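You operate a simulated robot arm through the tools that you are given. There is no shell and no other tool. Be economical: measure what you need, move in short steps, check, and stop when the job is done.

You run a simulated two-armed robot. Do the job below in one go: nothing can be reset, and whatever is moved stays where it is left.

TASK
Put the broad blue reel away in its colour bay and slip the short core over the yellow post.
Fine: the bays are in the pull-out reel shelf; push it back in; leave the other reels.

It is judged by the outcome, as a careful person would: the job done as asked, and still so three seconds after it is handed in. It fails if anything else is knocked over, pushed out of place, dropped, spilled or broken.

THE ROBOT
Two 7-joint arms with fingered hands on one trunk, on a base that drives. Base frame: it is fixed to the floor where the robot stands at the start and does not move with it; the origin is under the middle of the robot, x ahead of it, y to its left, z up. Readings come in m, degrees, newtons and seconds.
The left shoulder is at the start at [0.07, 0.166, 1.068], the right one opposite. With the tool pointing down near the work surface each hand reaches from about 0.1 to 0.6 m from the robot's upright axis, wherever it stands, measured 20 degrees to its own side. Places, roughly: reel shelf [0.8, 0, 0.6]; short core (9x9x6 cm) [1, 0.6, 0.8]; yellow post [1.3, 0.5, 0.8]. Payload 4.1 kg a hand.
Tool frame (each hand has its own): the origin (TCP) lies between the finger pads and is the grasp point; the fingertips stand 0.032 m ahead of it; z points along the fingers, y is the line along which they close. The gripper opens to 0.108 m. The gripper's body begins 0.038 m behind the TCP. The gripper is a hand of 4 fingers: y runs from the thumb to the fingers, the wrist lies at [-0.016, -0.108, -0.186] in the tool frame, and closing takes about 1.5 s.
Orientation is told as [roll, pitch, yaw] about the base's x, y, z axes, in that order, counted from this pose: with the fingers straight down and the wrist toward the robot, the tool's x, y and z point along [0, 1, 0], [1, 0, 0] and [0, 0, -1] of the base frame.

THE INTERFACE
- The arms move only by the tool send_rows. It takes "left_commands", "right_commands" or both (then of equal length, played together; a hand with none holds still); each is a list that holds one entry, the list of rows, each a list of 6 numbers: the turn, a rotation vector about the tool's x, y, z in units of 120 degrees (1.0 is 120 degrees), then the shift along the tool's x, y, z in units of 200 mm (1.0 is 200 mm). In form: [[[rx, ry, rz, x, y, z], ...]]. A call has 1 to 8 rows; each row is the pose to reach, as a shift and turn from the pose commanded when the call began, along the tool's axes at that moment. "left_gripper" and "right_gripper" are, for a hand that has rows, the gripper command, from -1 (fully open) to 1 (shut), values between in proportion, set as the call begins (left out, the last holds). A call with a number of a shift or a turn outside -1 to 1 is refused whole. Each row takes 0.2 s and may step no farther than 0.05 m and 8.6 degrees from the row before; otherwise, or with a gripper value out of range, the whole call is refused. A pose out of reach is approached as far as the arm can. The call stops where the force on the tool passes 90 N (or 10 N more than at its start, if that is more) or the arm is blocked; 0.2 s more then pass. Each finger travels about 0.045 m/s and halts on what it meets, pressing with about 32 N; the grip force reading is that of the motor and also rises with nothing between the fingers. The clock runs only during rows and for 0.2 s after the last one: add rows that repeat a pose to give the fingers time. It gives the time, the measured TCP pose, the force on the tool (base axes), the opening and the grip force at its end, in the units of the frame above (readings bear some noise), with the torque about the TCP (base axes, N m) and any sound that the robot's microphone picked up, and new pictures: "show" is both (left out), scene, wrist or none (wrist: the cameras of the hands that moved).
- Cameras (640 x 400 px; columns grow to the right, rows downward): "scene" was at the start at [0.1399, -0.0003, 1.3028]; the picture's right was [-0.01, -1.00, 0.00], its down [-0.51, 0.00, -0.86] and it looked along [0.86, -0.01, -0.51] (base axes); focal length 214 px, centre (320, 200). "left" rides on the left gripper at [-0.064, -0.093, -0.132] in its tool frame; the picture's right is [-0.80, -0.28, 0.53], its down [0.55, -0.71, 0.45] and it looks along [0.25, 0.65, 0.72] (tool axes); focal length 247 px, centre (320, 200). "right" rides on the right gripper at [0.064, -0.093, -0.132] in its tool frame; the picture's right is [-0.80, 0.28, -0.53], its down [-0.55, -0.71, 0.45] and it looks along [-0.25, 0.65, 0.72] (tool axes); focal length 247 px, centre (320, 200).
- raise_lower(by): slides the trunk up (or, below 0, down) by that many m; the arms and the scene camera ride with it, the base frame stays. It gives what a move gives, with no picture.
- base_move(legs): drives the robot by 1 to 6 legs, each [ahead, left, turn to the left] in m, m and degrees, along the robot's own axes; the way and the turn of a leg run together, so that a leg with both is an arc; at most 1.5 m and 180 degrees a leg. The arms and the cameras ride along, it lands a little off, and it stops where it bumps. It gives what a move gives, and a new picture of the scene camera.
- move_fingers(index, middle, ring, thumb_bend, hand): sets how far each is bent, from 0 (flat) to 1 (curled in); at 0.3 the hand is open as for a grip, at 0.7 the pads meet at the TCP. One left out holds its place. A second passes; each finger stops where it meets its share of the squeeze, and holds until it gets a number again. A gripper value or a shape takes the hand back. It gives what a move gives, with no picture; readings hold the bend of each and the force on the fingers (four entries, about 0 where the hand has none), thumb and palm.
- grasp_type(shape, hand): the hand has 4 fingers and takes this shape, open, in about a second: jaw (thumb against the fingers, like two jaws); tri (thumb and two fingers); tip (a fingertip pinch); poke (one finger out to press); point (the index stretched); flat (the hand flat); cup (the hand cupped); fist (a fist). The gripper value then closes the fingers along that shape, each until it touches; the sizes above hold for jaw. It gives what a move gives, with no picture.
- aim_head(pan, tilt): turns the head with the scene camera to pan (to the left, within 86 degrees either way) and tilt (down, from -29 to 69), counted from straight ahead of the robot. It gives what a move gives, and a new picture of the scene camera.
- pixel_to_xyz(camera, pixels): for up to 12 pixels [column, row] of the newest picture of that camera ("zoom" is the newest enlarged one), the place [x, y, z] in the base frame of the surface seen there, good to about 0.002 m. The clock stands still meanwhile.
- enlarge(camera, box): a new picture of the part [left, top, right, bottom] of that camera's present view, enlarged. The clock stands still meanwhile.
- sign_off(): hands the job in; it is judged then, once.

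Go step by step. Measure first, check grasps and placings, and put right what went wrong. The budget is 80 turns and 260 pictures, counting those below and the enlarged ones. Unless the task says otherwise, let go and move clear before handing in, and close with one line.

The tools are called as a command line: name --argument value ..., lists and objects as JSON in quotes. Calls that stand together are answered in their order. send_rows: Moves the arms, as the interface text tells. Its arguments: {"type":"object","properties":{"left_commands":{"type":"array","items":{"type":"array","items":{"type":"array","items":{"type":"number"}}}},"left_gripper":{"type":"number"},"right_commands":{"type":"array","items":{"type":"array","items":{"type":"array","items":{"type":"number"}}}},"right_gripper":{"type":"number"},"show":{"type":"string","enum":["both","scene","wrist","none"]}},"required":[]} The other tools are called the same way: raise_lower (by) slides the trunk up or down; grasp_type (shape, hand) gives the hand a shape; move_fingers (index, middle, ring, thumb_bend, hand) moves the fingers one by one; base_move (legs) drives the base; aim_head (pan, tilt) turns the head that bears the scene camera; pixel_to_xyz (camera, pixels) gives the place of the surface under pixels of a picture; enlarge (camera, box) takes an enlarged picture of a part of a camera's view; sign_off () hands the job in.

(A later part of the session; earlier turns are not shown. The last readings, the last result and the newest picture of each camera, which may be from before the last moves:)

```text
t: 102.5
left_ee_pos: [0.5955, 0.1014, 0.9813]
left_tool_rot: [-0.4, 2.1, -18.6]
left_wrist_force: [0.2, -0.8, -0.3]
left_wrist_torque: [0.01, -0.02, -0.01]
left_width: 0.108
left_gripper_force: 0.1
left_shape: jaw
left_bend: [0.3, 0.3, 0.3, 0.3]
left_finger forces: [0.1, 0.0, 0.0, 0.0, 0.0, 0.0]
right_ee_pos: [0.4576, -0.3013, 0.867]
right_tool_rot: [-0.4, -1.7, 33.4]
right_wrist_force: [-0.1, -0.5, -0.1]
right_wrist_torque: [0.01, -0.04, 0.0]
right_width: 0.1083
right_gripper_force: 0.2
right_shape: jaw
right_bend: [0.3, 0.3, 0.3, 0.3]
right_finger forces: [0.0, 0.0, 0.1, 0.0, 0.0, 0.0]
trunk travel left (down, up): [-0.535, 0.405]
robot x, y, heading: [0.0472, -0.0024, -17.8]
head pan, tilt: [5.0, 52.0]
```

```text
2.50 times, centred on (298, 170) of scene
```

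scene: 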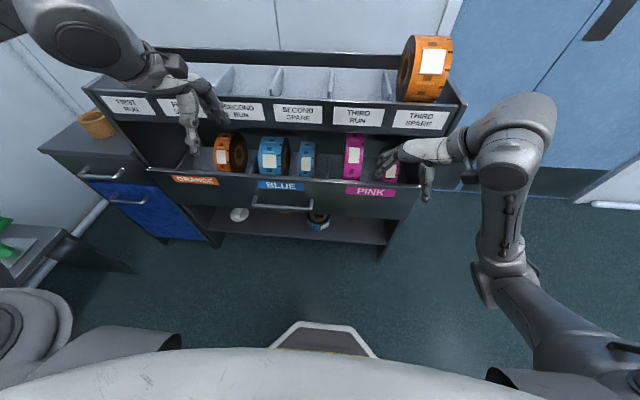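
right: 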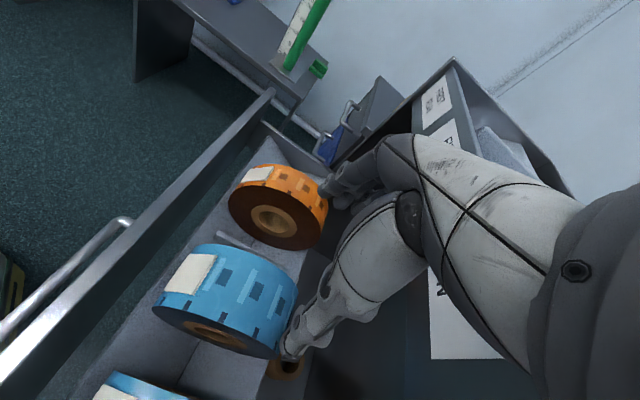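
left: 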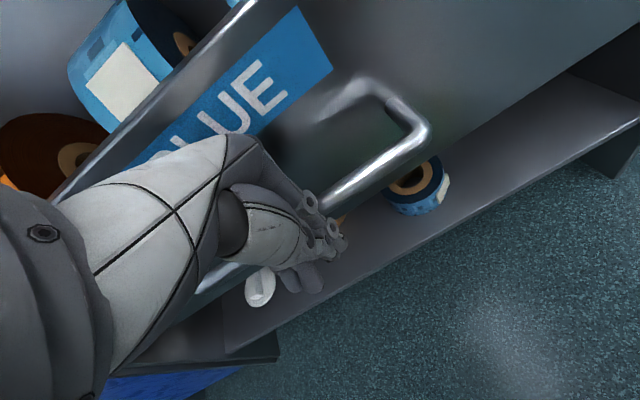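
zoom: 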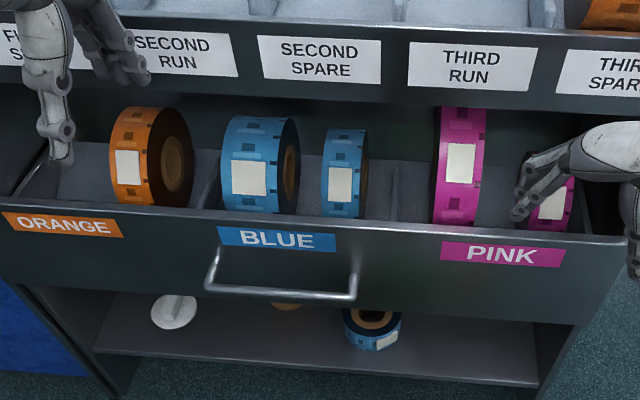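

pixel_to_xyz --camera "zoom" --pixels '[[280, 290], [275, 262], [225, 170], [260, 118], [345, 130], [460, 112], [20, 212], [600, 240]]'

raise_lower --by 0.4

aim_head --pan 35 --tilt 35

```text
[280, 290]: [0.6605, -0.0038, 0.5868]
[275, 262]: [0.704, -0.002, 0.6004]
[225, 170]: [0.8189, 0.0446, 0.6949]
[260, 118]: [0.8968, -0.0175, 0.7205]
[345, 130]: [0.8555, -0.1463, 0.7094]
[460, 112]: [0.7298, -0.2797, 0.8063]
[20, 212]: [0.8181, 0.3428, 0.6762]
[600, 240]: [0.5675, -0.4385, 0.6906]
```

```text
t: 106.3
left_ee_pos: [0.5954, 0.1023, 1.3809]
left_tool_rot: [-0.4, 2.0, -18.6]
left_wrist_force: [0.1, 0.5, -0.1]
left_wrist_torque: [0.01, -0.01, 0.02]
left_width: 0.1077
left_gripper_force: 0.0
left_shape: jaw
left_bend: [0.3, 0.3, 0.3, 0.3]
left_finger forces: [0.1, 0.0, 0.1, 0.0, 0.0, 0.0]
right_ee_pos: [0.457, -0.2997, 1.2663]
right_tool_rot: [-0.5, -1.7, 33.4]
right_wrist_force: [0.4, -0.5, 0.6]
right_wrist_torque: [0.0, 0.02, -0.03]
right_width: 0.1082
right_gripper_force: 0.0
right_shape: jaw
right_bend: [0.3, 0.3, 0.3, 0.3]
right_finger forces: [0.0, 0.0, 0.1, 0.0, 0.0, 0.0]
trunk travel left (down, up): [-0.935, 0.005]
robot x, y, heading: [0.0459, -0.0015, -17.7]
head pan, tilt: [5.0, 52.0]
```

```text
t: 107.2
left_ee_pos: [0.5951, 0.1007, 1.38]
left_tool_rot: [-0.4, 2.0, -18.6]
left_wrist_force: [-1.4, 0.3, 0.1]
left_wrist_torque: [0.04, -0.02, -0.01]
left_width: 0.1078
left_gripper_force: 0.1
left_shape: jaw
left_bend: [0.3, 0.3, 0.3, 0.3]
left_finger forces: [0.0, 0.1, 0.0, 0.0, 0.0, 0.0]
right_ee_pos: [0.4579, -0.3, 1.2665]
right_tool_rot: [-0.5, -1.7, 33.4]
right_wrist_force: [1.0, -1.0, -0.7]
right_wrist_torque: [0.02, 0.01, 0.03]
right_width: 0.108
right_gripper_force: 0.1
right_shape: jaw
right_bend: [0.3, 0.3, 0.3, 0.3]
right_finger forces: [0.0, 0.0, 0.0, 0.1, 0.0, 0.0]
trunk travel left (down, up): [-0.935, 0.005]
robot x, y, heading: [0.0464, -0.0005, -17.6]
head pan, tilt: [35.0, 35.0]
```

scene: 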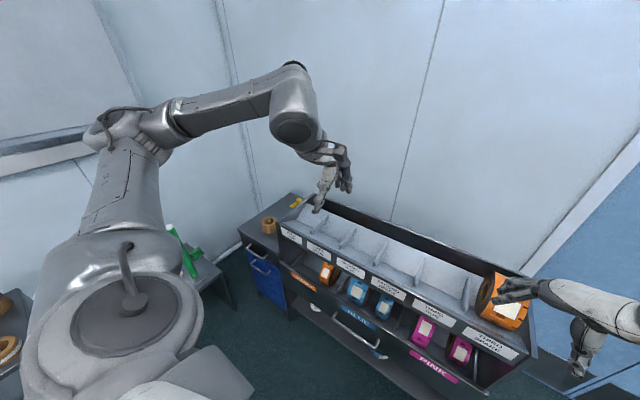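

The handle is at u 0.6275, slightly further in than at the start, so the drawer is shut. Next are the core and the yellow post on the cabinet.

enlarge --camera "scene" --box '[230, 180, 326, 240]'

pixel_to_xyz --camera "zoom" --pixels '[[270, 255], [270, 300], [230, 260], [310, 275], [440, 150], [430, 180], [470, 130], [200, 240], [400, 120], [250, 340], [430, 90], [360, 250]]'

```text
6.67 times, centred on (278, 210) of scene
```

zoom: 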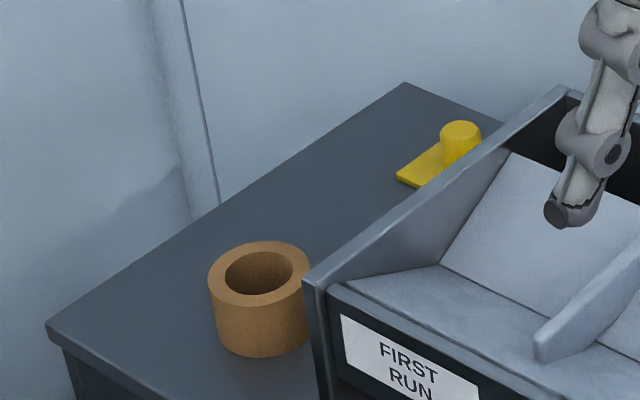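

```text
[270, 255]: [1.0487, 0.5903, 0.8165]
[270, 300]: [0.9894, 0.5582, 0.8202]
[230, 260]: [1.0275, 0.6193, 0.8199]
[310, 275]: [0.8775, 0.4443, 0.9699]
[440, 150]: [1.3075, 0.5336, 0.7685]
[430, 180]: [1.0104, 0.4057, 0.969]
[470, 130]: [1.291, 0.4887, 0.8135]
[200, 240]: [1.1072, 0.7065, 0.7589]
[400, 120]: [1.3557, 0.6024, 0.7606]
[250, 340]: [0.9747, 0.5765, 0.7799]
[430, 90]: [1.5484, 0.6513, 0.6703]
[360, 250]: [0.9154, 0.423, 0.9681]
```

pixel_to_xyz --camera "scene" --pixels '[[239, 231], [250, 246], [262, 252], [270, 238], [255, 265], [292, 193], [265, 275], [260, 290], [240, 300], [210, 275], [225, 300], [296, 205]]'

aim_head --pan 0 --tilt 69

```text
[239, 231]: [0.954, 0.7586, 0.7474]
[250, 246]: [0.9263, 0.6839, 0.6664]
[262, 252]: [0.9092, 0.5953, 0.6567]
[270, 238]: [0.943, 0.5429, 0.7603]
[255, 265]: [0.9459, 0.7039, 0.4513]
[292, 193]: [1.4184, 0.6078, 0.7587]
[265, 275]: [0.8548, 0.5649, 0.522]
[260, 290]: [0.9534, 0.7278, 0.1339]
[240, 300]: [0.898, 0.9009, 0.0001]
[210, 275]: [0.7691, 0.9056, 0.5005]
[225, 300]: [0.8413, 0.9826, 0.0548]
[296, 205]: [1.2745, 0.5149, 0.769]
```

```text
t: 108.3
left_ee_pos: [0.5952, 0.1018, 1.381]
left_tool_rot: [-0.4, 2.1, -18.6]
left_wrist_force: [-0.1, 1.6, -0.3]
left_wrist_torque: [-0.04, 0.01, 0.01]
left_width: 0.1081
left_gripper_force: 0.0
left_shape: jaw
left_bend: [0.3, 0.3, 0.3, 0.3]
left_finger forces: [0.0, 0.0, 0.0, 0.0, 0.0, 0.0]
right_ee_pos: [0.4579, -0.3003, 1.266]
right_tool_rot: [-0.5, -1.7, 33.5]
right_wrist_force: [0.7, 0.2, 0.7]
right_wrist_torque: [-0.04, -0.01, 0.01]
right_width: 0.1082
right_gripper_force: 0.1
right_shape: jaw
right_bend: [0.3, 0.3, 0.3, 0.3]
right_finger forces: [0.1, 0.0, 0.1, 0.0, 0.0, 0.0]
trunk travel left (down, up): [-0.935, 0.005]
robot x, y, heading: [0.0475, -0.0045, -17.8]
head pan, tilt: [0.0, 68.8]
```

scene: 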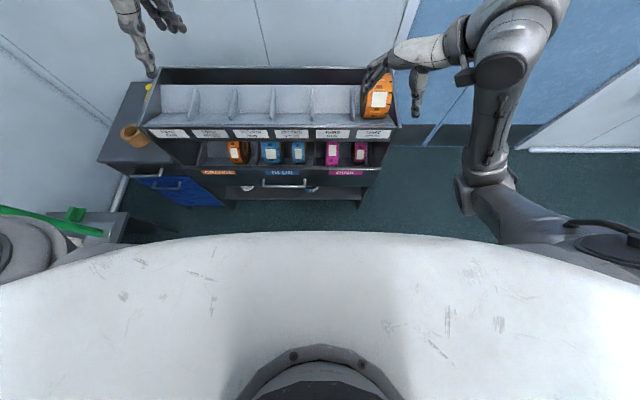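

The cabinet front is at u≈0.67, the core at about (u 0.78, v 0.876) and the post at (u 1.07, v 0.873). With the arms high I'll slide left to face the cabinet.

base_move --legs '[[0, 0.64, -0.7], [0.19, 0, 0]]'

aim_head --pan 15 --tilt 40

```text
t: 113.0
left_ee_pos: [0.9718, 0.6557, 1.3817]
left_tool_rot: [-0.4, 1.8, -19.2]
left_wrist_force: [-0.8, 0.6, 1.2]
left_wrist_torque: [-0.02, 0.01, -0.03]
left_width: 0.1077
left_gripper_force: 0.1
left_shape: jaw
left_bend: [0.3, 0.3, 0.3, 0.3]
left_finger forces: [0.0, 0.0, 0.1, 0.1, 0.1, 0.1]
right_ee_pos: [0.83, 0.2547, 1.2681]
right_tool_rot: [-0.7, -1.8, 32.8]
right_wrist_force: [-0.9, 0.1, 0.3]
right_wrist_torque: [-0.01, -0.01, 0.01]
right_width: 0.1081
right_gripper_force: 0.0
right_shape: jaw
right_bend: [0.3, 0.3, 0.3, 0.3]
right_finger forces: [0.2, 0.1, 0.0, 0.1, 0.0, 0.0]
trunk travel left (down, up): [-0.935, 0.005]
robot x, y, heading: [0.4235, 0.5576, -18.5]
head pan, tilt: [0.0, 68.8]
```

scene: 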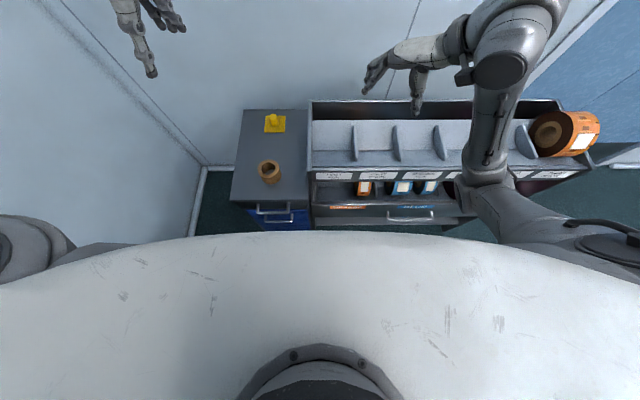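

```text
t: 113.9
left_ee_pos: [0.977, 0.6545, 1.3806]
left_tool_rot: [-0.4, 2.0, -19.2]
left_wrist_force: [0.6, 0.1, 1.4]
left_wrist_torque: [0.01, 0.03, 0.02]
left_width: 0.1079
left_gripper_force: 0.0
left_shape: jaw
left_bend: [0.3, 0.3, 0.3, 0.3]
left_finger forces: [0.0, 0.0, 0.0, 0.0, 0.0, 0.0]
right_ee_pos: [0.8354, 0.2526, 1.2668]
right_tool_rot: [-0.5, -1.7, 32.9]
right_wrist_force: [0.5, 0.0, -0.1]
right_wrist_torque: [0.01, 0.01, -0.03]
right_width: 0.1079
right_gripper_force: 0.0
right_shape: jaw
right_bend: [0.3, 0.3, 0.3, 0.3]
right_finger forces: [0.0, 0.1, 0.0, 0.0, 0.1, 0.0]
trunk travel left (down, up): [-0.935, 0.005]
robot x, y, heading: [0.425, 0.5541, -18.4]
head pan, tilt: [15.0, 40.0]
```

scene: 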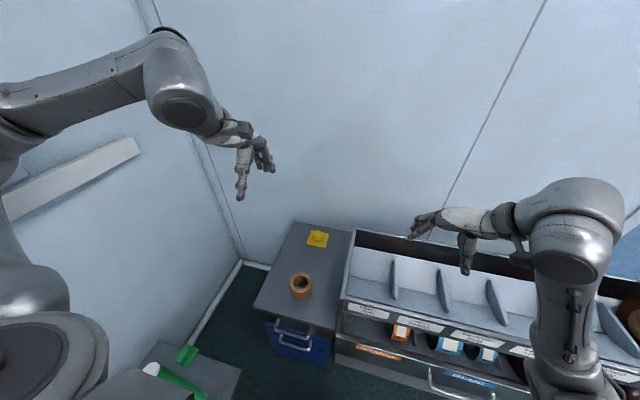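

enlarge --camera "scene" --box '[250, 215, 362, 285]'

enlarge --camera "scene" --box '[270, 255, 334, 295]'

pixel_to_xyz --camera "zoom" --pixels '[[300, 173], [200, 280], [400, 265], [310, 340], [300, 200], [225, 280], [375, 270], [315, 310], [300, 270], [300, 420]]'

pixel_to_xyz --camera "scene" --pixels '[[317, 234], [317, 240], [312, 234], [324, 234], [308, 244], [327, 245], [318, 231], [317, 247]]'

```text
5.71 times, centred on (306, 250) of scene
```

zoom: 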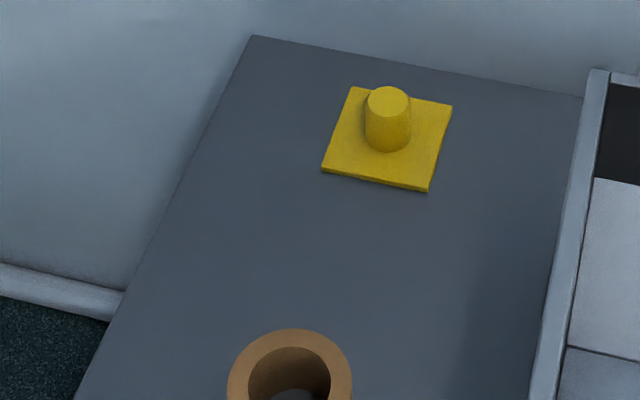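

```text
10.00 times, centred on (302, 275) of scene
```

zoom: 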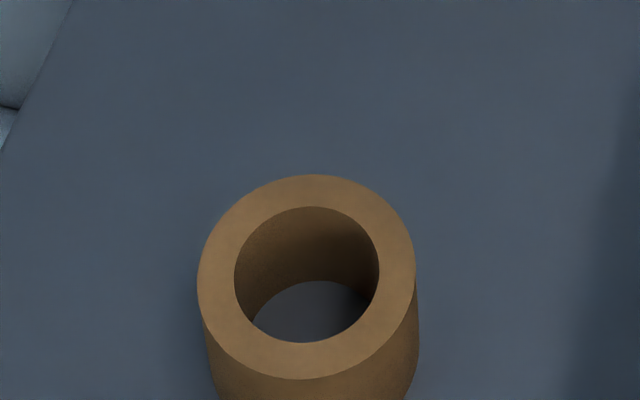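

```text
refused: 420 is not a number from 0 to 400
```

```text
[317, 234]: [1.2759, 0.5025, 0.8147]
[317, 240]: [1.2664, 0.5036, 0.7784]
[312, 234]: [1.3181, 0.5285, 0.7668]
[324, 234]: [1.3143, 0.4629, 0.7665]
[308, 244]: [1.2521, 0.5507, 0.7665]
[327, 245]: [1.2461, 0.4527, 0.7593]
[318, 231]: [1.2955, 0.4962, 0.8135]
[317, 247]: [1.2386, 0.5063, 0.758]
```

pixel_to_xyz --camera "zoom" --pixels '[[203, 278], [410, 264], [315, 179], [300, 373], [240, 280], [375, 272], [320, 210], [300, 338], [305, 395]]'

pixel_to_xyz --camera "scene" --pixels '[[317.9, 232.9], [314.5, 233.3], [321.4, 233.3], [318.2, 230.6], [317.9, 235.5], [306.8, 244.8], [324.8, 248], [329, 233.6], [311.5, 230.5]]'

```text
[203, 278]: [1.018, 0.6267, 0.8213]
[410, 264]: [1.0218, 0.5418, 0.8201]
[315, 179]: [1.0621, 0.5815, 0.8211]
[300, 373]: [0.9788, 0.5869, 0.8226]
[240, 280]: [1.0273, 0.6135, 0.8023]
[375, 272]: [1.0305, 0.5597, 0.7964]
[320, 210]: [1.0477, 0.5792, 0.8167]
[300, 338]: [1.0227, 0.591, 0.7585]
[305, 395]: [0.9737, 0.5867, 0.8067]
```

```text
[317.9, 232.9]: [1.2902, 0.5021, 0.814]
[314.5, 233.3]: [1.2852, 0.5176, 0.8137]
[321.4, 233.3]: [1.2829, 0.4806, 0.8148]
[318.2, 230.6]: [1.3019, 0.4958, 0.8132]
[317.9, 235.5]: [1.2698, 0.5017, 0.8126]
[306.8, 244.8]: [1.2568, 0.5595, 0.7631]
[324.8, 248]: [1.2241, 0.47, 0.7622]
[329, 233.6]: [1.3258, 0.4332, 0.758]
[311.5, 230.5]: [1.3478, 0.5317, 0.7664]
```

The core's centre is (1.0205, 0.584), OD 0.085, top z 0.821. The post's centre is (1.286, 0.499), about 4 cm across, top z 0.814. I'll lower the trunk a bit and bring the left hand above the core.

raise_lower --by -0.2

send_rows --left_commands '[[[-0.0146, 0.0086, 0, -0.06, 0.08, 0.1], [-0.0146, 0.0086, 0, -0.13, 0.16, 0.25], [-0.0146, 0.0086, 0, -0.2, 0.24, 0.4], [-0.0146, 0.0086, 0, -0.26, 0.32, 0.55], [-0.0146, 0.0086, 0, -0.26, 0.32, 0.75], [-0.0146, 0.0086, 0, -0.26, 0.32, 0.95], [-0.0146, 0.0086, 0, -0.26, 0.32, 0.95]]]' --left_gripper -1 --show "both"

```text
t: 116.1
left_ee_pos: [0.9761, 0.6545, 1.1814]
left_tool_rot: [-0.4, 2.0, -19.1]
left_wrist_force: [-0.6, 0.1, -0.3]
left_wrist_torque: [0.0, -0.02, -0.01]
left_width: 0.1077
left_gripper_force: 0.0
left_shape: jaw
left_bend: [0.3, 0.3, 0.3, 0.3]
left_finger forces: [0.1, 0.1, 0.1, 0.0, 0.0, 0.1]
right_ee_pos: [0.8338, 0.2529, 1.0666]
right_tool_rot: [-0.4, -1.7, 32.8]
right_wrist_force: [-0.5, -0.9, -1.2]
right_wrist_torque: [-0.02, 0.03, 0.01]
right_width: 0.1077
right_gripper_force: 0.0
right_shape: jaw
right_bend: [0.3, 0.3, 0.3, 0.3]
right_finger forces: [0.0, 0.0, 0.0, 0.0, 0.0, 0.0]
trunk travel left (down, up): [-0.735, 0.205]
robot x, y, heading: [0.4237, 0.5546, -18.7]
head pan, tilt: [15.0, 40.0]
```

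```text
t: 117.7
left_ee_pos: [1.0108, 0.5848, 0.9892]
left_tool_rot: [0.5, 0.2, -19.2]
left_wrist_force: [-0.3, -0.1, 0.1]
left_wrist_torque: [0.02, 0.01, 0.0]
left_width: 0.108
left_gripper_force: 0.1
left_shape: jaw
left_bend: [0.3, 0.3, 0.3, 0.3]
left_finger forces: [0.0, 0.0, 0.0, 0.0, 0.1, 0.0]
right_ee_pos: [0.8343, 0.2524, 1.068]
right_tool_rot: [-0.6, -1.6, 32.8]
right_wrist_force: [0.1, -0.1, -0.2]
right_wrist_torque: [0.0, -0.01, -0.01]
right_width: 0.108
right_gripper_force: 0.0
right_shape: jaw
right_bend: [0.3, 0.3, 0.3, 0.3]
right_finger forces: [0.1, 0.0, 0.1, 0.0, 0.0, 0.0]
trunk travel left (down, up): [-0.735, 0.205]
robot x, y, heading: [0.4263, 0.5598, -18.6]
head pan, tilt: [15.0, 40.0]
```

scene: 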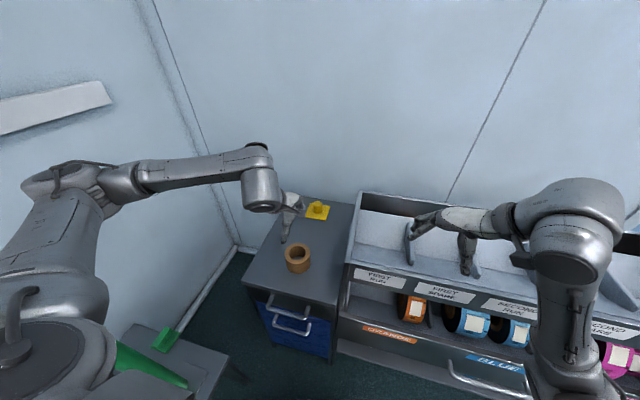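
left: 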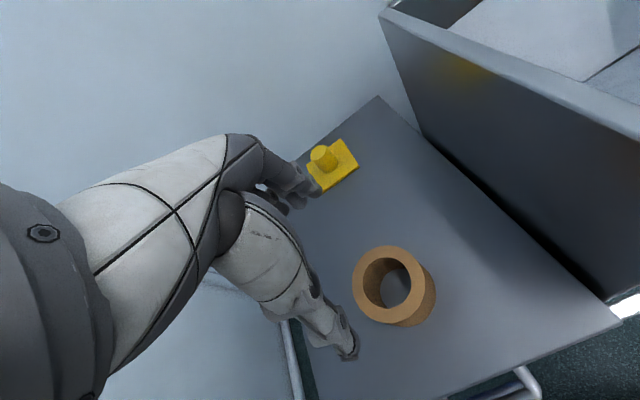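

pixel_to_xyz --camera "left" --pixels '[[355, 285], [421, 282], [392, 249], [385, 320], [366, 258], [415, 305], [362, 310], [415, 258], [322, 150], [312, 155], [332, 155], [323, 165]]'

```text
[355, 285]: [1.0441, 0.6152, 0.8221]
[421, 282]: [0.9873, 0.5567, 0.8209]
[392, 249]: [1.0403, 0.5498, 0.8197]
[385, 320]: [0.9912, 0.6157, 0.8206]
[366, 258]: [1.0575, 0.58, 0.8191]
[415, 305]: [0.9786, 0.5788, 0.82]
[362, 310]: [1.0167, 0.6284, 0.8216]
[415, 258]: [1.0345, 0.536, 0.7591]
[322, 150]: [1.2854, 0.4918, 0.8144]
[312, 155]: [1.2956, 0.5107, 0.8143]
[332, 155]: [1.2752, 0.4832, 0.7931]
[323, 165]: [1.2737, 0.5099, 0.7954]
```

The core's centre is confirmed at (1.018, 0.584). I'll descend to z 0.808 around it.

send_rows --left_commands '[[[0, 0, 0, 0.008, 0.035, 0.15], [0, 0, 0, 0.008, 0.035, 0.35], [0, 0, 0, 0.008, 0.035, 0.52], [0, 0, 0, 0.008, 0.035, 0.66], [0, 0, 0, 0.008, 0.035, 0.76], [0, 0, 0, 0.008, 0.035, 0.84], [0, 0, 0, 0.008, 0.035, 0.9], [0, 0, 0, 0.008, 0.035, 0.9]]]' --show "both"

```text
t: 119.5
left_ee_pos: [1.0189, 0.5863, 0.8101]
left_tool_rot: [0.6, 0.0, -19.2]
left_wrist_force: [0.2, -0.6, 7.7]
left_wrist_torque: [-0.03, -0.05, -0.02]
left_width: 0.1076
left_gripper_force: 0.1
left_shape: jaw
left_bend: [0.29, 0.3, 0.3, 0.29]
left_finger forces: [4.5, 0.0, 0.1, 0.0, 2.7, 0.0]
right_ee_pos: [0.8335, 0.2536, 1.0673]
right_tool_rot: [-0.5, -1.7, 32.8]
right_wrist_force: [0.3, -0.8, -1.5]
right_wrist_torque: [0.02, 0.0, 0.0]
right_width: 0.1081
right_gripper_force: 0.1
right_shape: jaw
right_bend: [0.3, 0.3, 0.3, 0.3]
right_finger forces: [0.0, 0.1, 0.0, 0.0, 0.0, 0.0]
trunk travel left (down, up): [-0.735, 0.205]
robot x, y, heading: [0.4234, 0.551, -18.2]
head pan, tilt: [15.0, 40.0]
```

scene: 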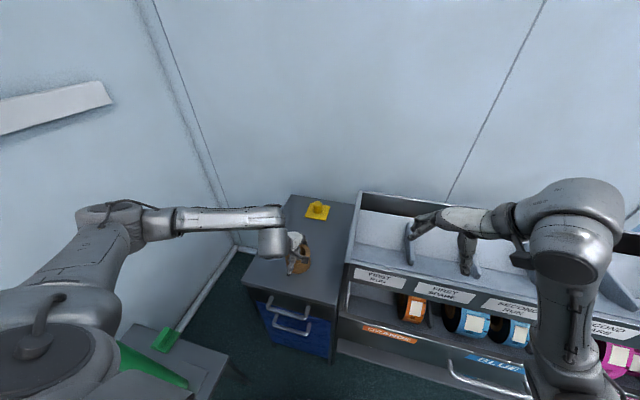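
left: 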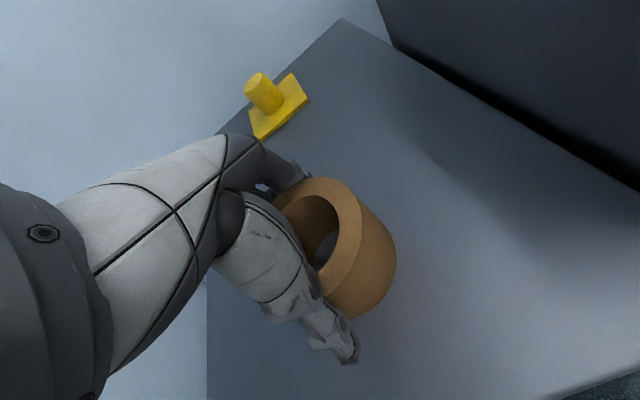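

The core is between the fingers with only light contact. I'll close.

send_rows --left_commands '[[[0, 0, 0, 0, 0, 0], [0, 0, 0, 0, 0, 0], [0, 0, 0, 0, 0, 0], [0, 0, 0, 0, 0, 0], [0, 0, 0, 0, 0, 0], [0, 0, 0, 0, 0, 0], [0, 0, 0, 0, 0, 0]]]' --left_gripper 1 --show "none"

send_rows --left_commands '[[[0, 0, 0, 0, 0, -0.05], [0, 0, 0, 0, 0, -0.15], [0, 0, 0, 0, 0, -0.3], [0, 0, 0, 0, 0, -0.3]]]' --show "both"

```text
t: 121.1
left_ee_pos: [1.019, 0.5857, 0.8103]
left_tool_rot: [0.6, 0.3, -19.2]
left_wrist_force: [0.6, 0.5, 0.1]
left_wrist_torque: [0.05, -0.06, 0.02]
left_width: 0.0853
left_gripper_force: 31.9
left_shape: jaw
left_bend: [0.26, 0.35, 0.37, 0.52]
left_finger forces: [21.0, 12.5, 3.3, 0.0, 38.2, 0.1]
right_ee_pos: [0.8335, 0.2525, 1.0674]
right_tool_rot: [-0.5, -1.7, 32.8]
right_wrist_force: [-0.6, -0.1, -0.2]
right_wrist_torque: [-0.03, -0.01, 0.01]
right_width: 0.1079
right_gripper_force: 0.2
right_shape: jaw
right_bend: [0.3, 0.3, 0.3, 0.3]
right_finger forces: [0.0, 0.1, 0.1, 0.0, 0.0, 0.1]
trunk travel left (down, up): [-0.735, 0.205]
robot x, y, heading: [0.4252, 0.5577, -18.6]
head pan, tilt: [15.0, 40.0]
```

```text
t: 122.1
left_ee_pos: [1.0191, 0.5862, 0.8702]
left_tool_rot: [0.7, 0.2, -19.2]
left_wrist_force: [-0.4, 0.5, -2.1]
left_wrist_torque: [0.01, 0.0, -0.01]
left_width: 0.0857
left_gripper_force: 31.7
left_shape: jaw
left_bend: [0.26, 0.35, 0.37, 0.52]
left_finger forces: [21.1, 12.7, 3.2, 0.0, 38.0, 0.0]
right_ee_pos: [0.8338, 0.2534, 1.0662]
right_tool_rot: [-0.4, -1.7, 32.9]
right_wrist_force: [-0.1, -0.2, 0.3]
right_wrist_torque: [-0.02, 0.02, -0.02]
right_width: 0.1081
right_gripper_force: 0.0
right_shape: jaw
right_bend: [0.3, 0.3, 0.3, 0.3]
right_finger forces: [0.1, 0.0, 0.0, 0.0, 0.0, 0.0]
trunk travel left (down, up): [-0.735, 0.205]
robot x, y, heading: [0.4276, 0.5551, -18.4]
head pan, tilt: [15.0, 40.0]
```

scene: 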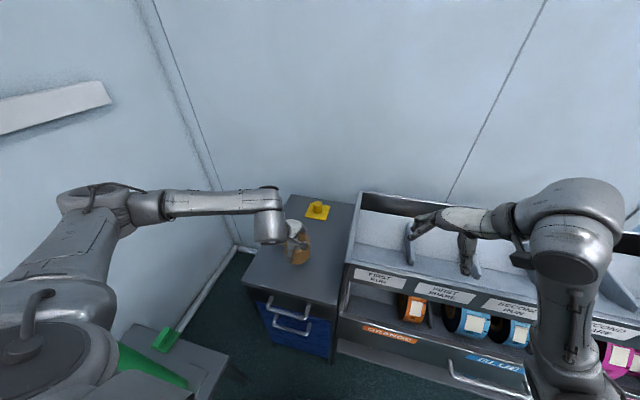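
left: 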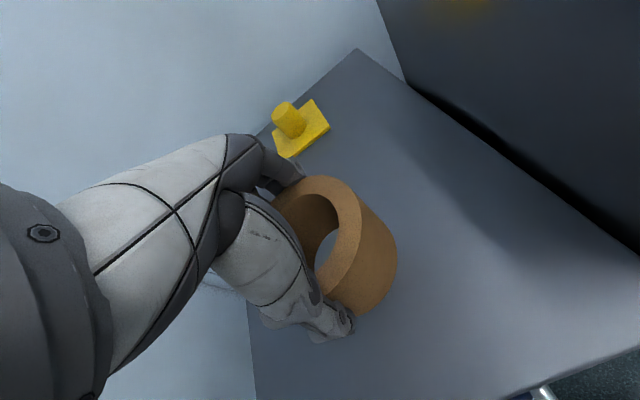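

The core is held. I'll raise everything above the rack's side panel, move nearer and turn slightly right so the left shoulder leads towards the post.

raise_lower --by 0.2

base_move --legs '[[0.08, 0, 0], [0, 0, -22]]'

aim_head --pan 35 --tilt 45

```text
t: 124.3
left_ee_pos: [1.0192, 0.5849, 1.07]
left_tool_rot: [0.6, 0.3, -19.2]
left_wrist_force: [0.1, -0.6, -2.0]
left_wrist_torque: [0.0, -0.01, 0.0]
left_width: 0.0856
left_gripper_force: 32.0
left_shape: jaw
left_bend: [0.26, 0.35, 0.37, 0.52]
left_finger forces: [21.2, 12.6, 3.2, 0.0, 38.0, 0.1]
right_ee_pos: [0.8346, 0.2529, 1.2664]
right_tool_rot: [-0.5, -1.8, 32.8]
right_wrist_force: [-0.7, 0.0, 0.6]
right_wrist_torque: [-0.01, 0.01, -0.01]
right_width: 0.1079
right_gripper_force: 0.0
right_shape: jaw
right_bend: [0.3, 0.3, 0.3, 0.3]
right_finger forces: [0.0, 0.0, 0.1, 0.1, 0.1, 0.0]
trunk travel left (down, up): [-0.935, 0.005]
robot x, y, heading: [0.428, 0.5532, -18.4]
head pan, tilt: [15.0, 40.0]
```

```text
t: 126.5
left_ee_pos: [1.0622, 0.3386, 1.0712]
left_tool_rot: [0.5, 0.2, -40.8]
left_wrist_force: [-0.4, -0.2, -1.5]
left_wrist_torque: [0.01, -0.03, -0.01]
left_width: 0.0856
left_gripper_force: 32.3
left_shape: jaw
left_bend: [0.26, 0.35, 0.37, 0.52]
left_finger forces: [20.8, 12.4, 3.1, 0.1, 37.5, 0.0]
right_ee_pos: [0.7695, 0.0978, 1.2676]
right_tool_rot: [-0.6, -1.6, 11.2]
right_wrist_force: [0.3, 1.2, -0.5]
right_wrist_torque: [0.0, 0.0, -0.01]
right_width: 0.1078
right_gripper_force: 0.1
right_shape: jaw
right_bend: [0.3, 0.3, 0.3, 0.3]
right_finger forces: [0.1, 0.0, 0.0, 0.0, 0.1, 0.0]
trunk travel left (down, up): [-0.935, 0.005]
robot x, y, heading: [0.501, 0.5299, -39.9]
head pan, tilt: [15.0, 40.0]
```

scene: 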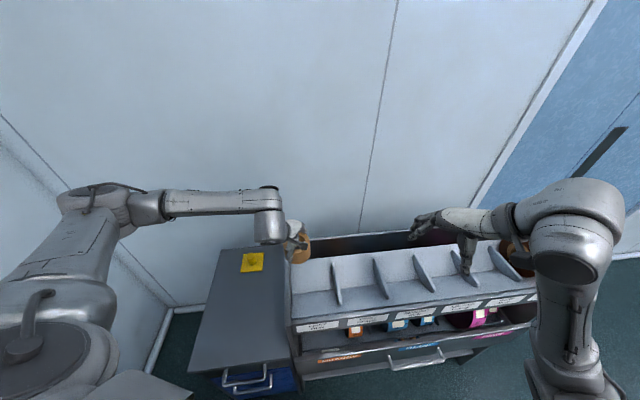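

```text
t: 127.3
left_ee_pos: [1.064, 0.3384, 1.0702]
left_tool_rot: [0.6, 0.4, -40.9]
left_wrist_force: [0.8, 0.0, -1.4]
left_wrist_torque: [0.03, 0.05, -0.02]
left_width: 0.0856
left_gripper_force: 32.2
left_shape: jaw
left_bend: [0.26, 0.35, 0.37, 0.52]
left_finger forces: [20.7, 12.5, 3.1, 0.0, 37.5, 0.0]
right_ee_pos: [0.7693, 0.0977, 1.2654]
right_tool_rot: [-0.5, -1.6, 11.2]
right_wrist_force: [-0.6, -0.1, -1.0]
right_wrist_torque: [0.0, -0.02, 0.04]
right_width: 0.1077
right_gripper_force: 0.0
right_shape: jaw
right_bend: [0.3, 0.3, 0.3, 0.3]
right_finger forces: [0.0, 0.1, 0.1, 0.0, 0.1, 0.0]
trunk travel left (down, up): [-0.935, 0.005]
robot x, y, heading: [0.5025, 0.5286, -40.2]
head pan, tilt: [35.0, 45.0]
```

scene: 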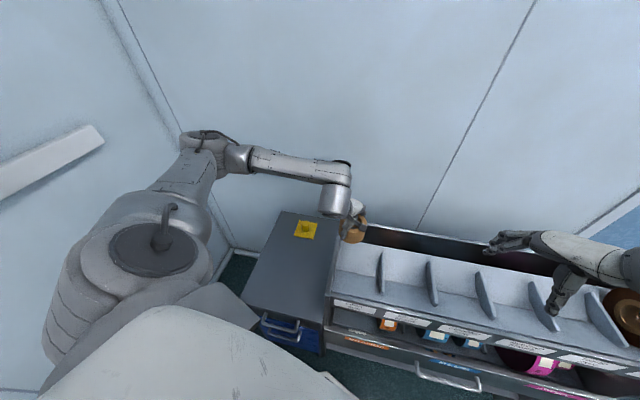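

Now I'll swing the left hand with the core across towards the post, high above the cabinet.

send_rows --left_commands '[[[0, 0, -0.03, 0.13, 0.02, 0], [0, 0, -0.06, 0.26, 0.04, 0], [0, 0, -0.09, 0.39, 0.06, 0], [0, 0, -0.12, 0.52, 0.08, 0], [0, 0, -0.15, 0.65, 0.1, 0], [0, 0, -0.18, 0.78, 0.12, 0], [0, 0, -0.216, 0.9, 0.14, 0], [0, 0, -0.216, 0.9, 0.14, 0]]]' --show "both"

```text
t: 129.1
left_ee_pos: [1.2028, 0.4561, 1.0699]
left_tool_rot: [0.7, -0.2, -14.9]
left_wrist_force: [0.1, 0.7, -1.6]
left_wrist_torque: [-0.03, -0.03, -0.02]
left_width: 0.0855
left_gripper_force: 31.9
left_shape: jaw
left_bend: [0.26, 0.35, 0.37, 0.52]
left_finger forces: [20.7, 12.5, 3.1, 0.1, 37.2, 0.1]
right_ee_pos: [0.7699, 0.0975, 1.2674]
right_tool_rot: [-0.5, -1.7, 11.1]
right_wrist_force: [-0.5, 0.7, -0.9]
right_wrist_torque: [0.0, -0.03, 0.0]
right_width: 0.108
right_gripper_force: 0.0
right_shape: jaw
right_bend: [0.3, 0.3, 0.3, 0.3]
right_finger forces: [0.0, 0.1, 0.1, 0.1, 0.0, 0.1]
trunk travel left (down, up): [-0.935, 0.005]
robot x, y, heading: [0.4991, 0.5282, -40.3]
head pan, tilt: [35.0, 45.0]
```

scene: 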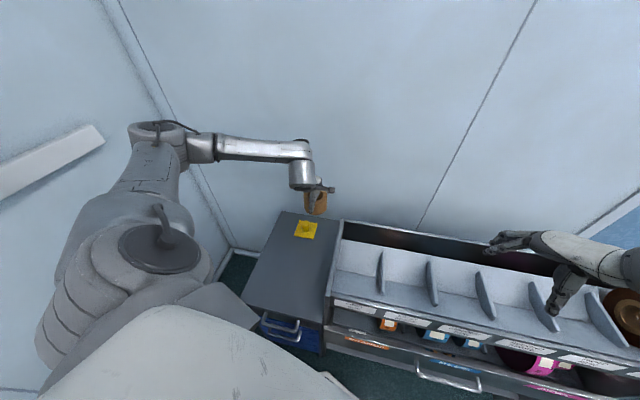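
left: 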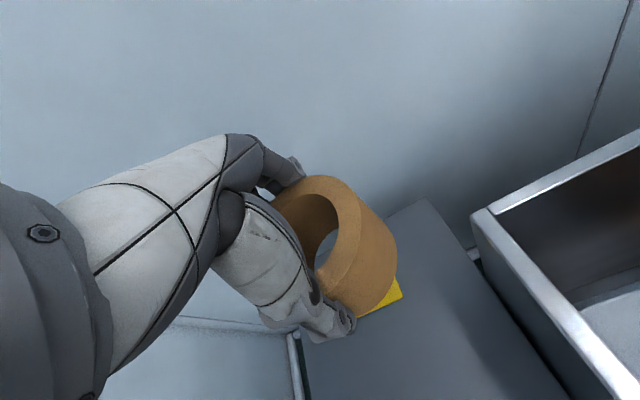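

send_rows --left_commands '[[[0, 0, 0, 0.08, 0.09, 0], [0, 0, 0, 0.16, 0.18, 0], [0, 0, 0, 0.24, 0.27, 0], [0, 0, 0, 0.314, 0.346, 0], [0, 0, 0, 0.314, 0.346, 0]]]' --show "both"

enlarge --camera "left" --box '[240, 150, 432, 270]'

```text
t: 130.3
left_ee_pos: [1.288, 0.4991, 1.0722]
left_tool_rot: [0.7, 0.0, -14.9]
left_wrist_force: [0.9, -0.6, -1.1]
left_wrist_torque: [-0.05, 0.02, 0.02]
left_width: 0.0854
left_gripper_force: 31.3
left_shape: jaw
left_bend: [0.26, 0.35, 0.37, 0.52]
left_finger forces: [20.8, 12.6, 3.0, 0.0, 37.2, 0.1]
right_ee_pos: [0.7689, 0.0968, 1.2673]
right_tool_rot: [-0.5, -1.8, 11.1]
right_wrist_force: [0.3, -0.2, 0.3]
right_wrist_torque: [0.0, 0.01, -0.03]
right_width: 0.1081
right_gripper_force: 0.1
right_shape: jaw
right_bend: [0.3, 0.3, 0.3, 0.3]
right_finger forces: [0.0, 0.0, 0.0, 0.0, 0.1, 0.1]
trunk travel left (down, up): [-0.935, 0.005]
robot x, y, heading: [0.5013, 0.5293, -40.3]
head pan, tilt: [35.0, 45.0]
```

scene: 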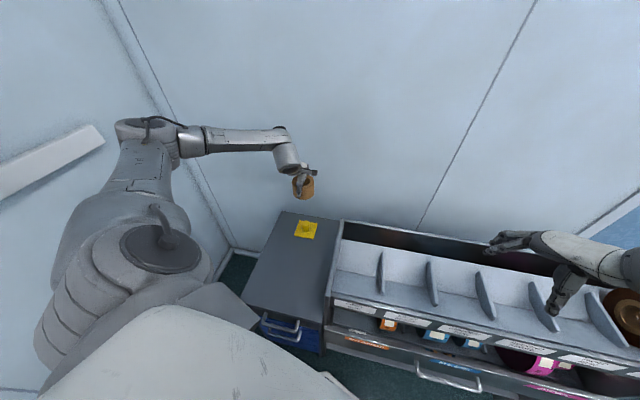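
left: 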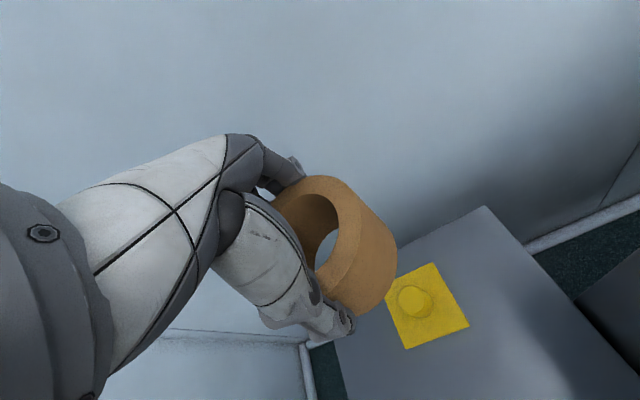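

```text
3.33 times, centred on (336, 210) of left
```

zoom: 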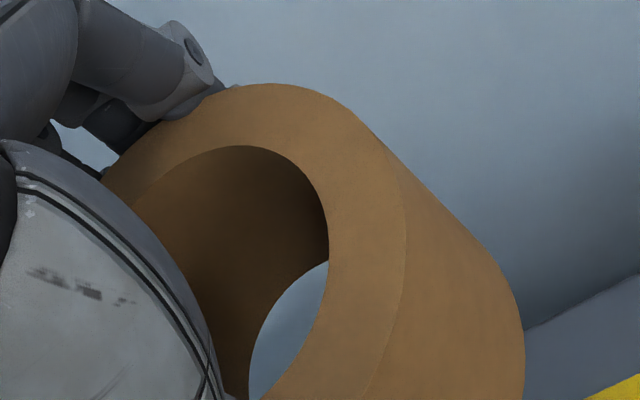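

pixel_to_xyz --camera "zoom" --pixels '[[260, 92], [340, 118], [385, 180], [398, 250], [375, 340], [150, 135], [325, 240], [300, 175]]'

pixel_to_xyz --camera "left" --pixels '[[413, 298], [400, 300], [425, 298], [412, 287], [413, 310], [386, 277], [436, 263], [468, 325], [406, 348]]'

pixel_to_xyz --camera "scene" --pixels '[[305, 227], [299, 221], [316, 224], [313, 239], [294, 236]]'

```text
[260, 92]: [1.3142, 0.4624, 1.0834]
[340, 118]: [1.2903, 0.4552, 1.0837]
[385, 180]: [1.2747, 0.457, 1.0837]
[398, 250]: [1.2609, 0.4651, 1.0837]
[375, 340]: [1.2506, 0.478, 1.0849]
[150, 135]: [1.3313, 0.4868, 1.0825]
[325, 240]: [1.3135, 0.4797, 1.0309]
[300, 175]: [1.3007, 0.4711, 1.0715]
```

```text
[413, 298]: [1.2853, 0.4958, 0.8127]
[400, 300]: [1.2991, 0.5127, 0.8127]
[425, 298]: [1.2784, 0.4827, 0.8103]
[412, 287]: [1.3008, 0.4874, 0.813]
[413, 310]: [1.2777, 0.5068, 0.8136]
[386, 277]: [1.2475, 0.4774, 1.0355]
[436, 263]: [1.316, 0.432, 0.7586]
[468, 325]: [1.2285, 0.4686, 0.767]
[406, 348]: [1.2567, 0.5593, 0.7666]
```

```text
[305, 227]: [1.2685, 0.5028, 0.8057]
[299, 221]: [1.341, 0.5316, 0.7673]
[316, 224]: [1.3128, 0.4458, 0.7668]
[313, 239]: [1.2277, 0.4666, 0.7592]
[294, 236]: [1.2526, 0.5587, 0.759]
```

The core's centre (1.2895, 0.497) is within 2 mm of the post's (1.288, 0.498). I'll lower the trunk 0.195 m to just above the post and re-check.

raise_lower --by -0.19

send_rows --left_commands '[[[0, 0, 0, 0, 0, 0], [0, 0, 0, 0, 0, 0]]]' --show "both"

enlarge --camera "scene" --box '[260, 130, 388, 210]'

enlarge --camera "left" --box '[240, 150, 432, 270]'

```text
t: 132.4
left_ee_pos: [1.2869, 0.4994, 0.8818]
left_tool_rot: [0.7, -0.1, -15.0]
left_wrist_force: [-0.4, 0.5, -1.3]
left_wrist_torque: [-0.03, 0.02, 0.01]
left_width: 0.0856
left_gripper_force: 32.1
left_shape: jaw
left_bend: [0.26, 0.35, 0.37, 0.52]
left_finger forces: [20.7, 12.6, 3.0, 0.0, 37.2, 0.1]
right_ee_pos: [0.77, 0.0978, 1.0772]
right_tool_rot: [-0.5, -1.7, 11.1]
right_wrist_force: [0.0, 1.0, 0.4]
right_wrist_torque: [-0.02, -0.01, 0.01]
right_width: 0.1079
right_gripper_force: 0.1
right_shape: jaw
right_bend: [0.3, 0.3, 0.3, 0.3]
right_finger forces: [0.0, 0.1, 0.1, 0.1, 0.0, 0.0]
trunk travel left (down, up): [-0.745, 0.195]
robot x, y, heading: [0.5014, 0.529, -40.3]
head pan, tilt: [35.0, 45.0]
```

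```text
t: 133.0
left_ee_pos: [1.2878, 0.5, 0.8815]
left_tool_rot: [0.7, 0.0, -15.0]
left_wrist_force: [0.1, 0.0, -1.1]
left_wrist_torque: [-0.05, 0.02, 0.01]
left_width: 0.0854
left_gripper_force: 32.4
left_shape: jaw
left_bend: [0.26, 0.35, 0.37, 0.52]
left_finger forces: [20.7, 12.6, 3.0, 0.0, 37.2, 0.0]
right_ee_pos: [0.7693, 0.0976, 1.0769]
right_tool_rot: [-0.5, -1.7, 11.1]
right_wrist_force: [-0.4, 0.3, -0.1]
right_wrist_torque: [-0.01, 0.0, 0.01]
right_width: 0.1079
right_gripper_force: 0.1
right_shape: jaw
right_bend: [0.3, 0.3, 0.3, 0.3]
right_finger forces: [0.0, 0.0, 0.1, 0.1, 0.0, 0.0]
trunk travel left (down, up): [-0.745, 0.195]
robot x, y, heading: [0.5037, 0.5309, -40.3]
head pan, tilt: [35.0, 45.0]
```

scene: 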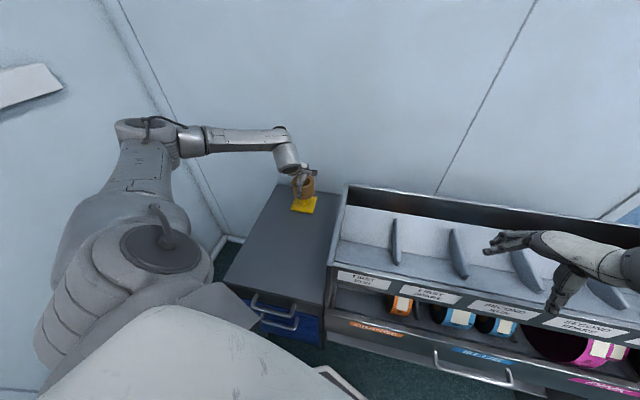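
left: 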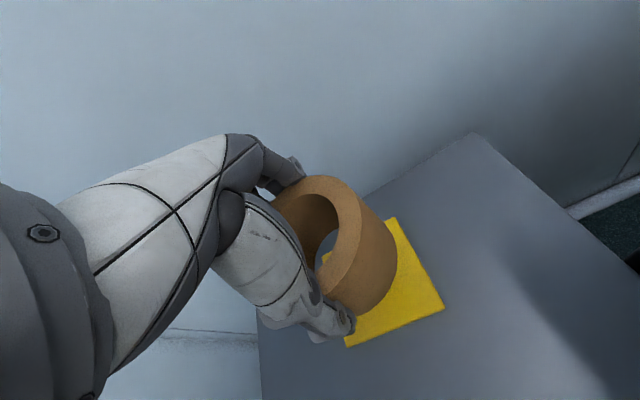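

```text
5.00 times, centred on (324, 170) of scene
```

zoom: 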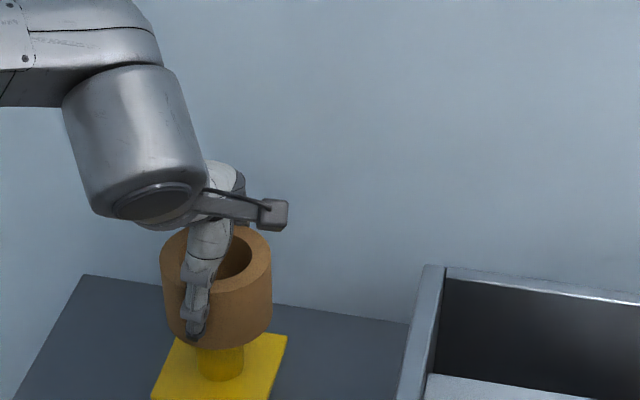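

```text
3.33 times, centred on (336, 210) of left
```

zoom: 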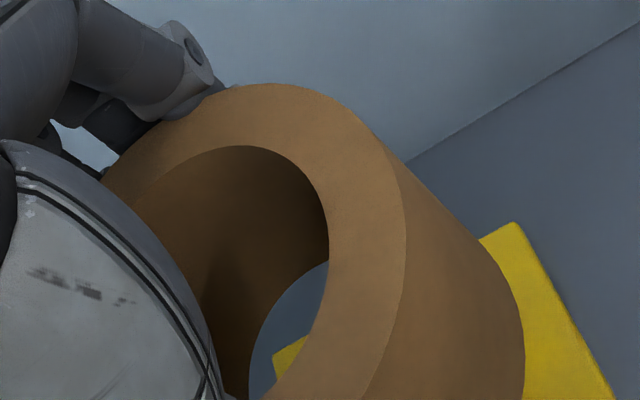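

Aligned: the post stands under the middle of the bore. I'll lower it slowly over the post.

send_rows --left_commands '[[[0, 0, 0, 0, 0, 0.05], [0, 0, 0, 0, 0, 0.1], [0, 0, 0, 0, 0, 0.15], [0, 0, 0, 0, 0, 0.2], [0, 0, 0, 0, 0, 0.25], [0, 0, 0, 0, 0, 0.28], [0, 0, 0, 0, 0, 0.305], [0, 0, 0, 0, 0, 0.305]]]' --show "both"

enlarge --camera "scene" --box '[260, 140, 388, 220]'

```text
t: 134.8
left_ee_pos: [1.2881, 0.499, 0.82]
left_tool_rot: [0.7, 0.1, -15.0]
left_wrist_force: [0.7, -0.6, -2.6]
left_wrist_torque: [-0.02, 0.0, -0.02]
left_width: 0.0853
left_gripper_force: 31.6
left_shape: jaw
left_bend: [0.26, 0.35, 0.37, 0.52]
left_finger forces: [20.7, 12.6, 3.0, 0.0, 37.0, 0.0]
right_ee_pos: [0.77, 0.0982, 1.0773]
right_tool_rot: [-0.5, -1.7, 11.1]
right_wrist_force: [0.0, -0.6, 0.6]
right_wrist_torque: [0.01, -0.02, -0.01]
right_width: 0.1078
right_gripper_force: 0.0
right_shape: jaw
right_bend: [0.3, 0.3, 0.3, 0.3]
right_finger forces: [0.1, 0.0, 0.0, 0.0, 0.1, 0.1]
trunk travel left (down, up): [-0.745, 0.195]
robot x, y, heading: [0.5009, 0.532, -40.2]
head pan, tilt: [35.0, 45.0]
```

scene: 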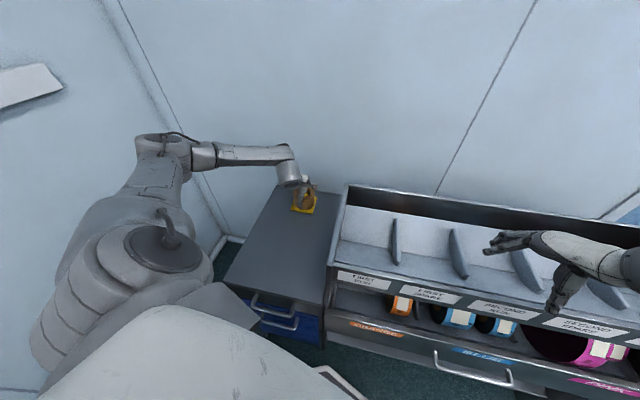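
left: 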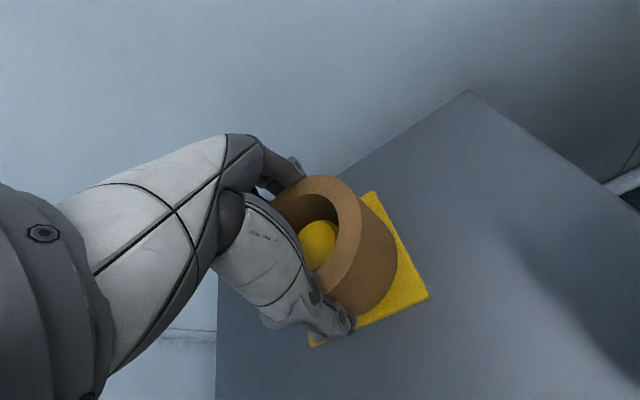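

```text
5.00 times, centred on (324, 180) of scene
```

zoom: 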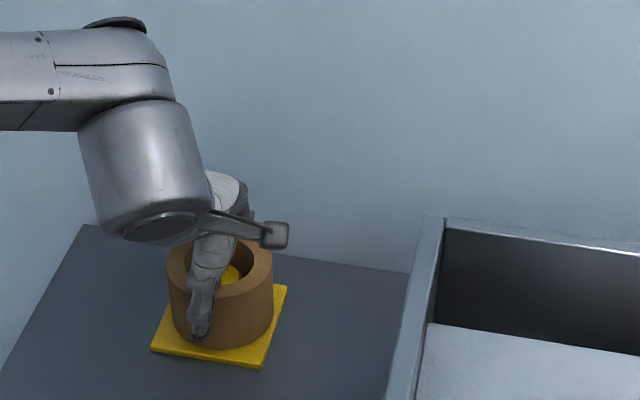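

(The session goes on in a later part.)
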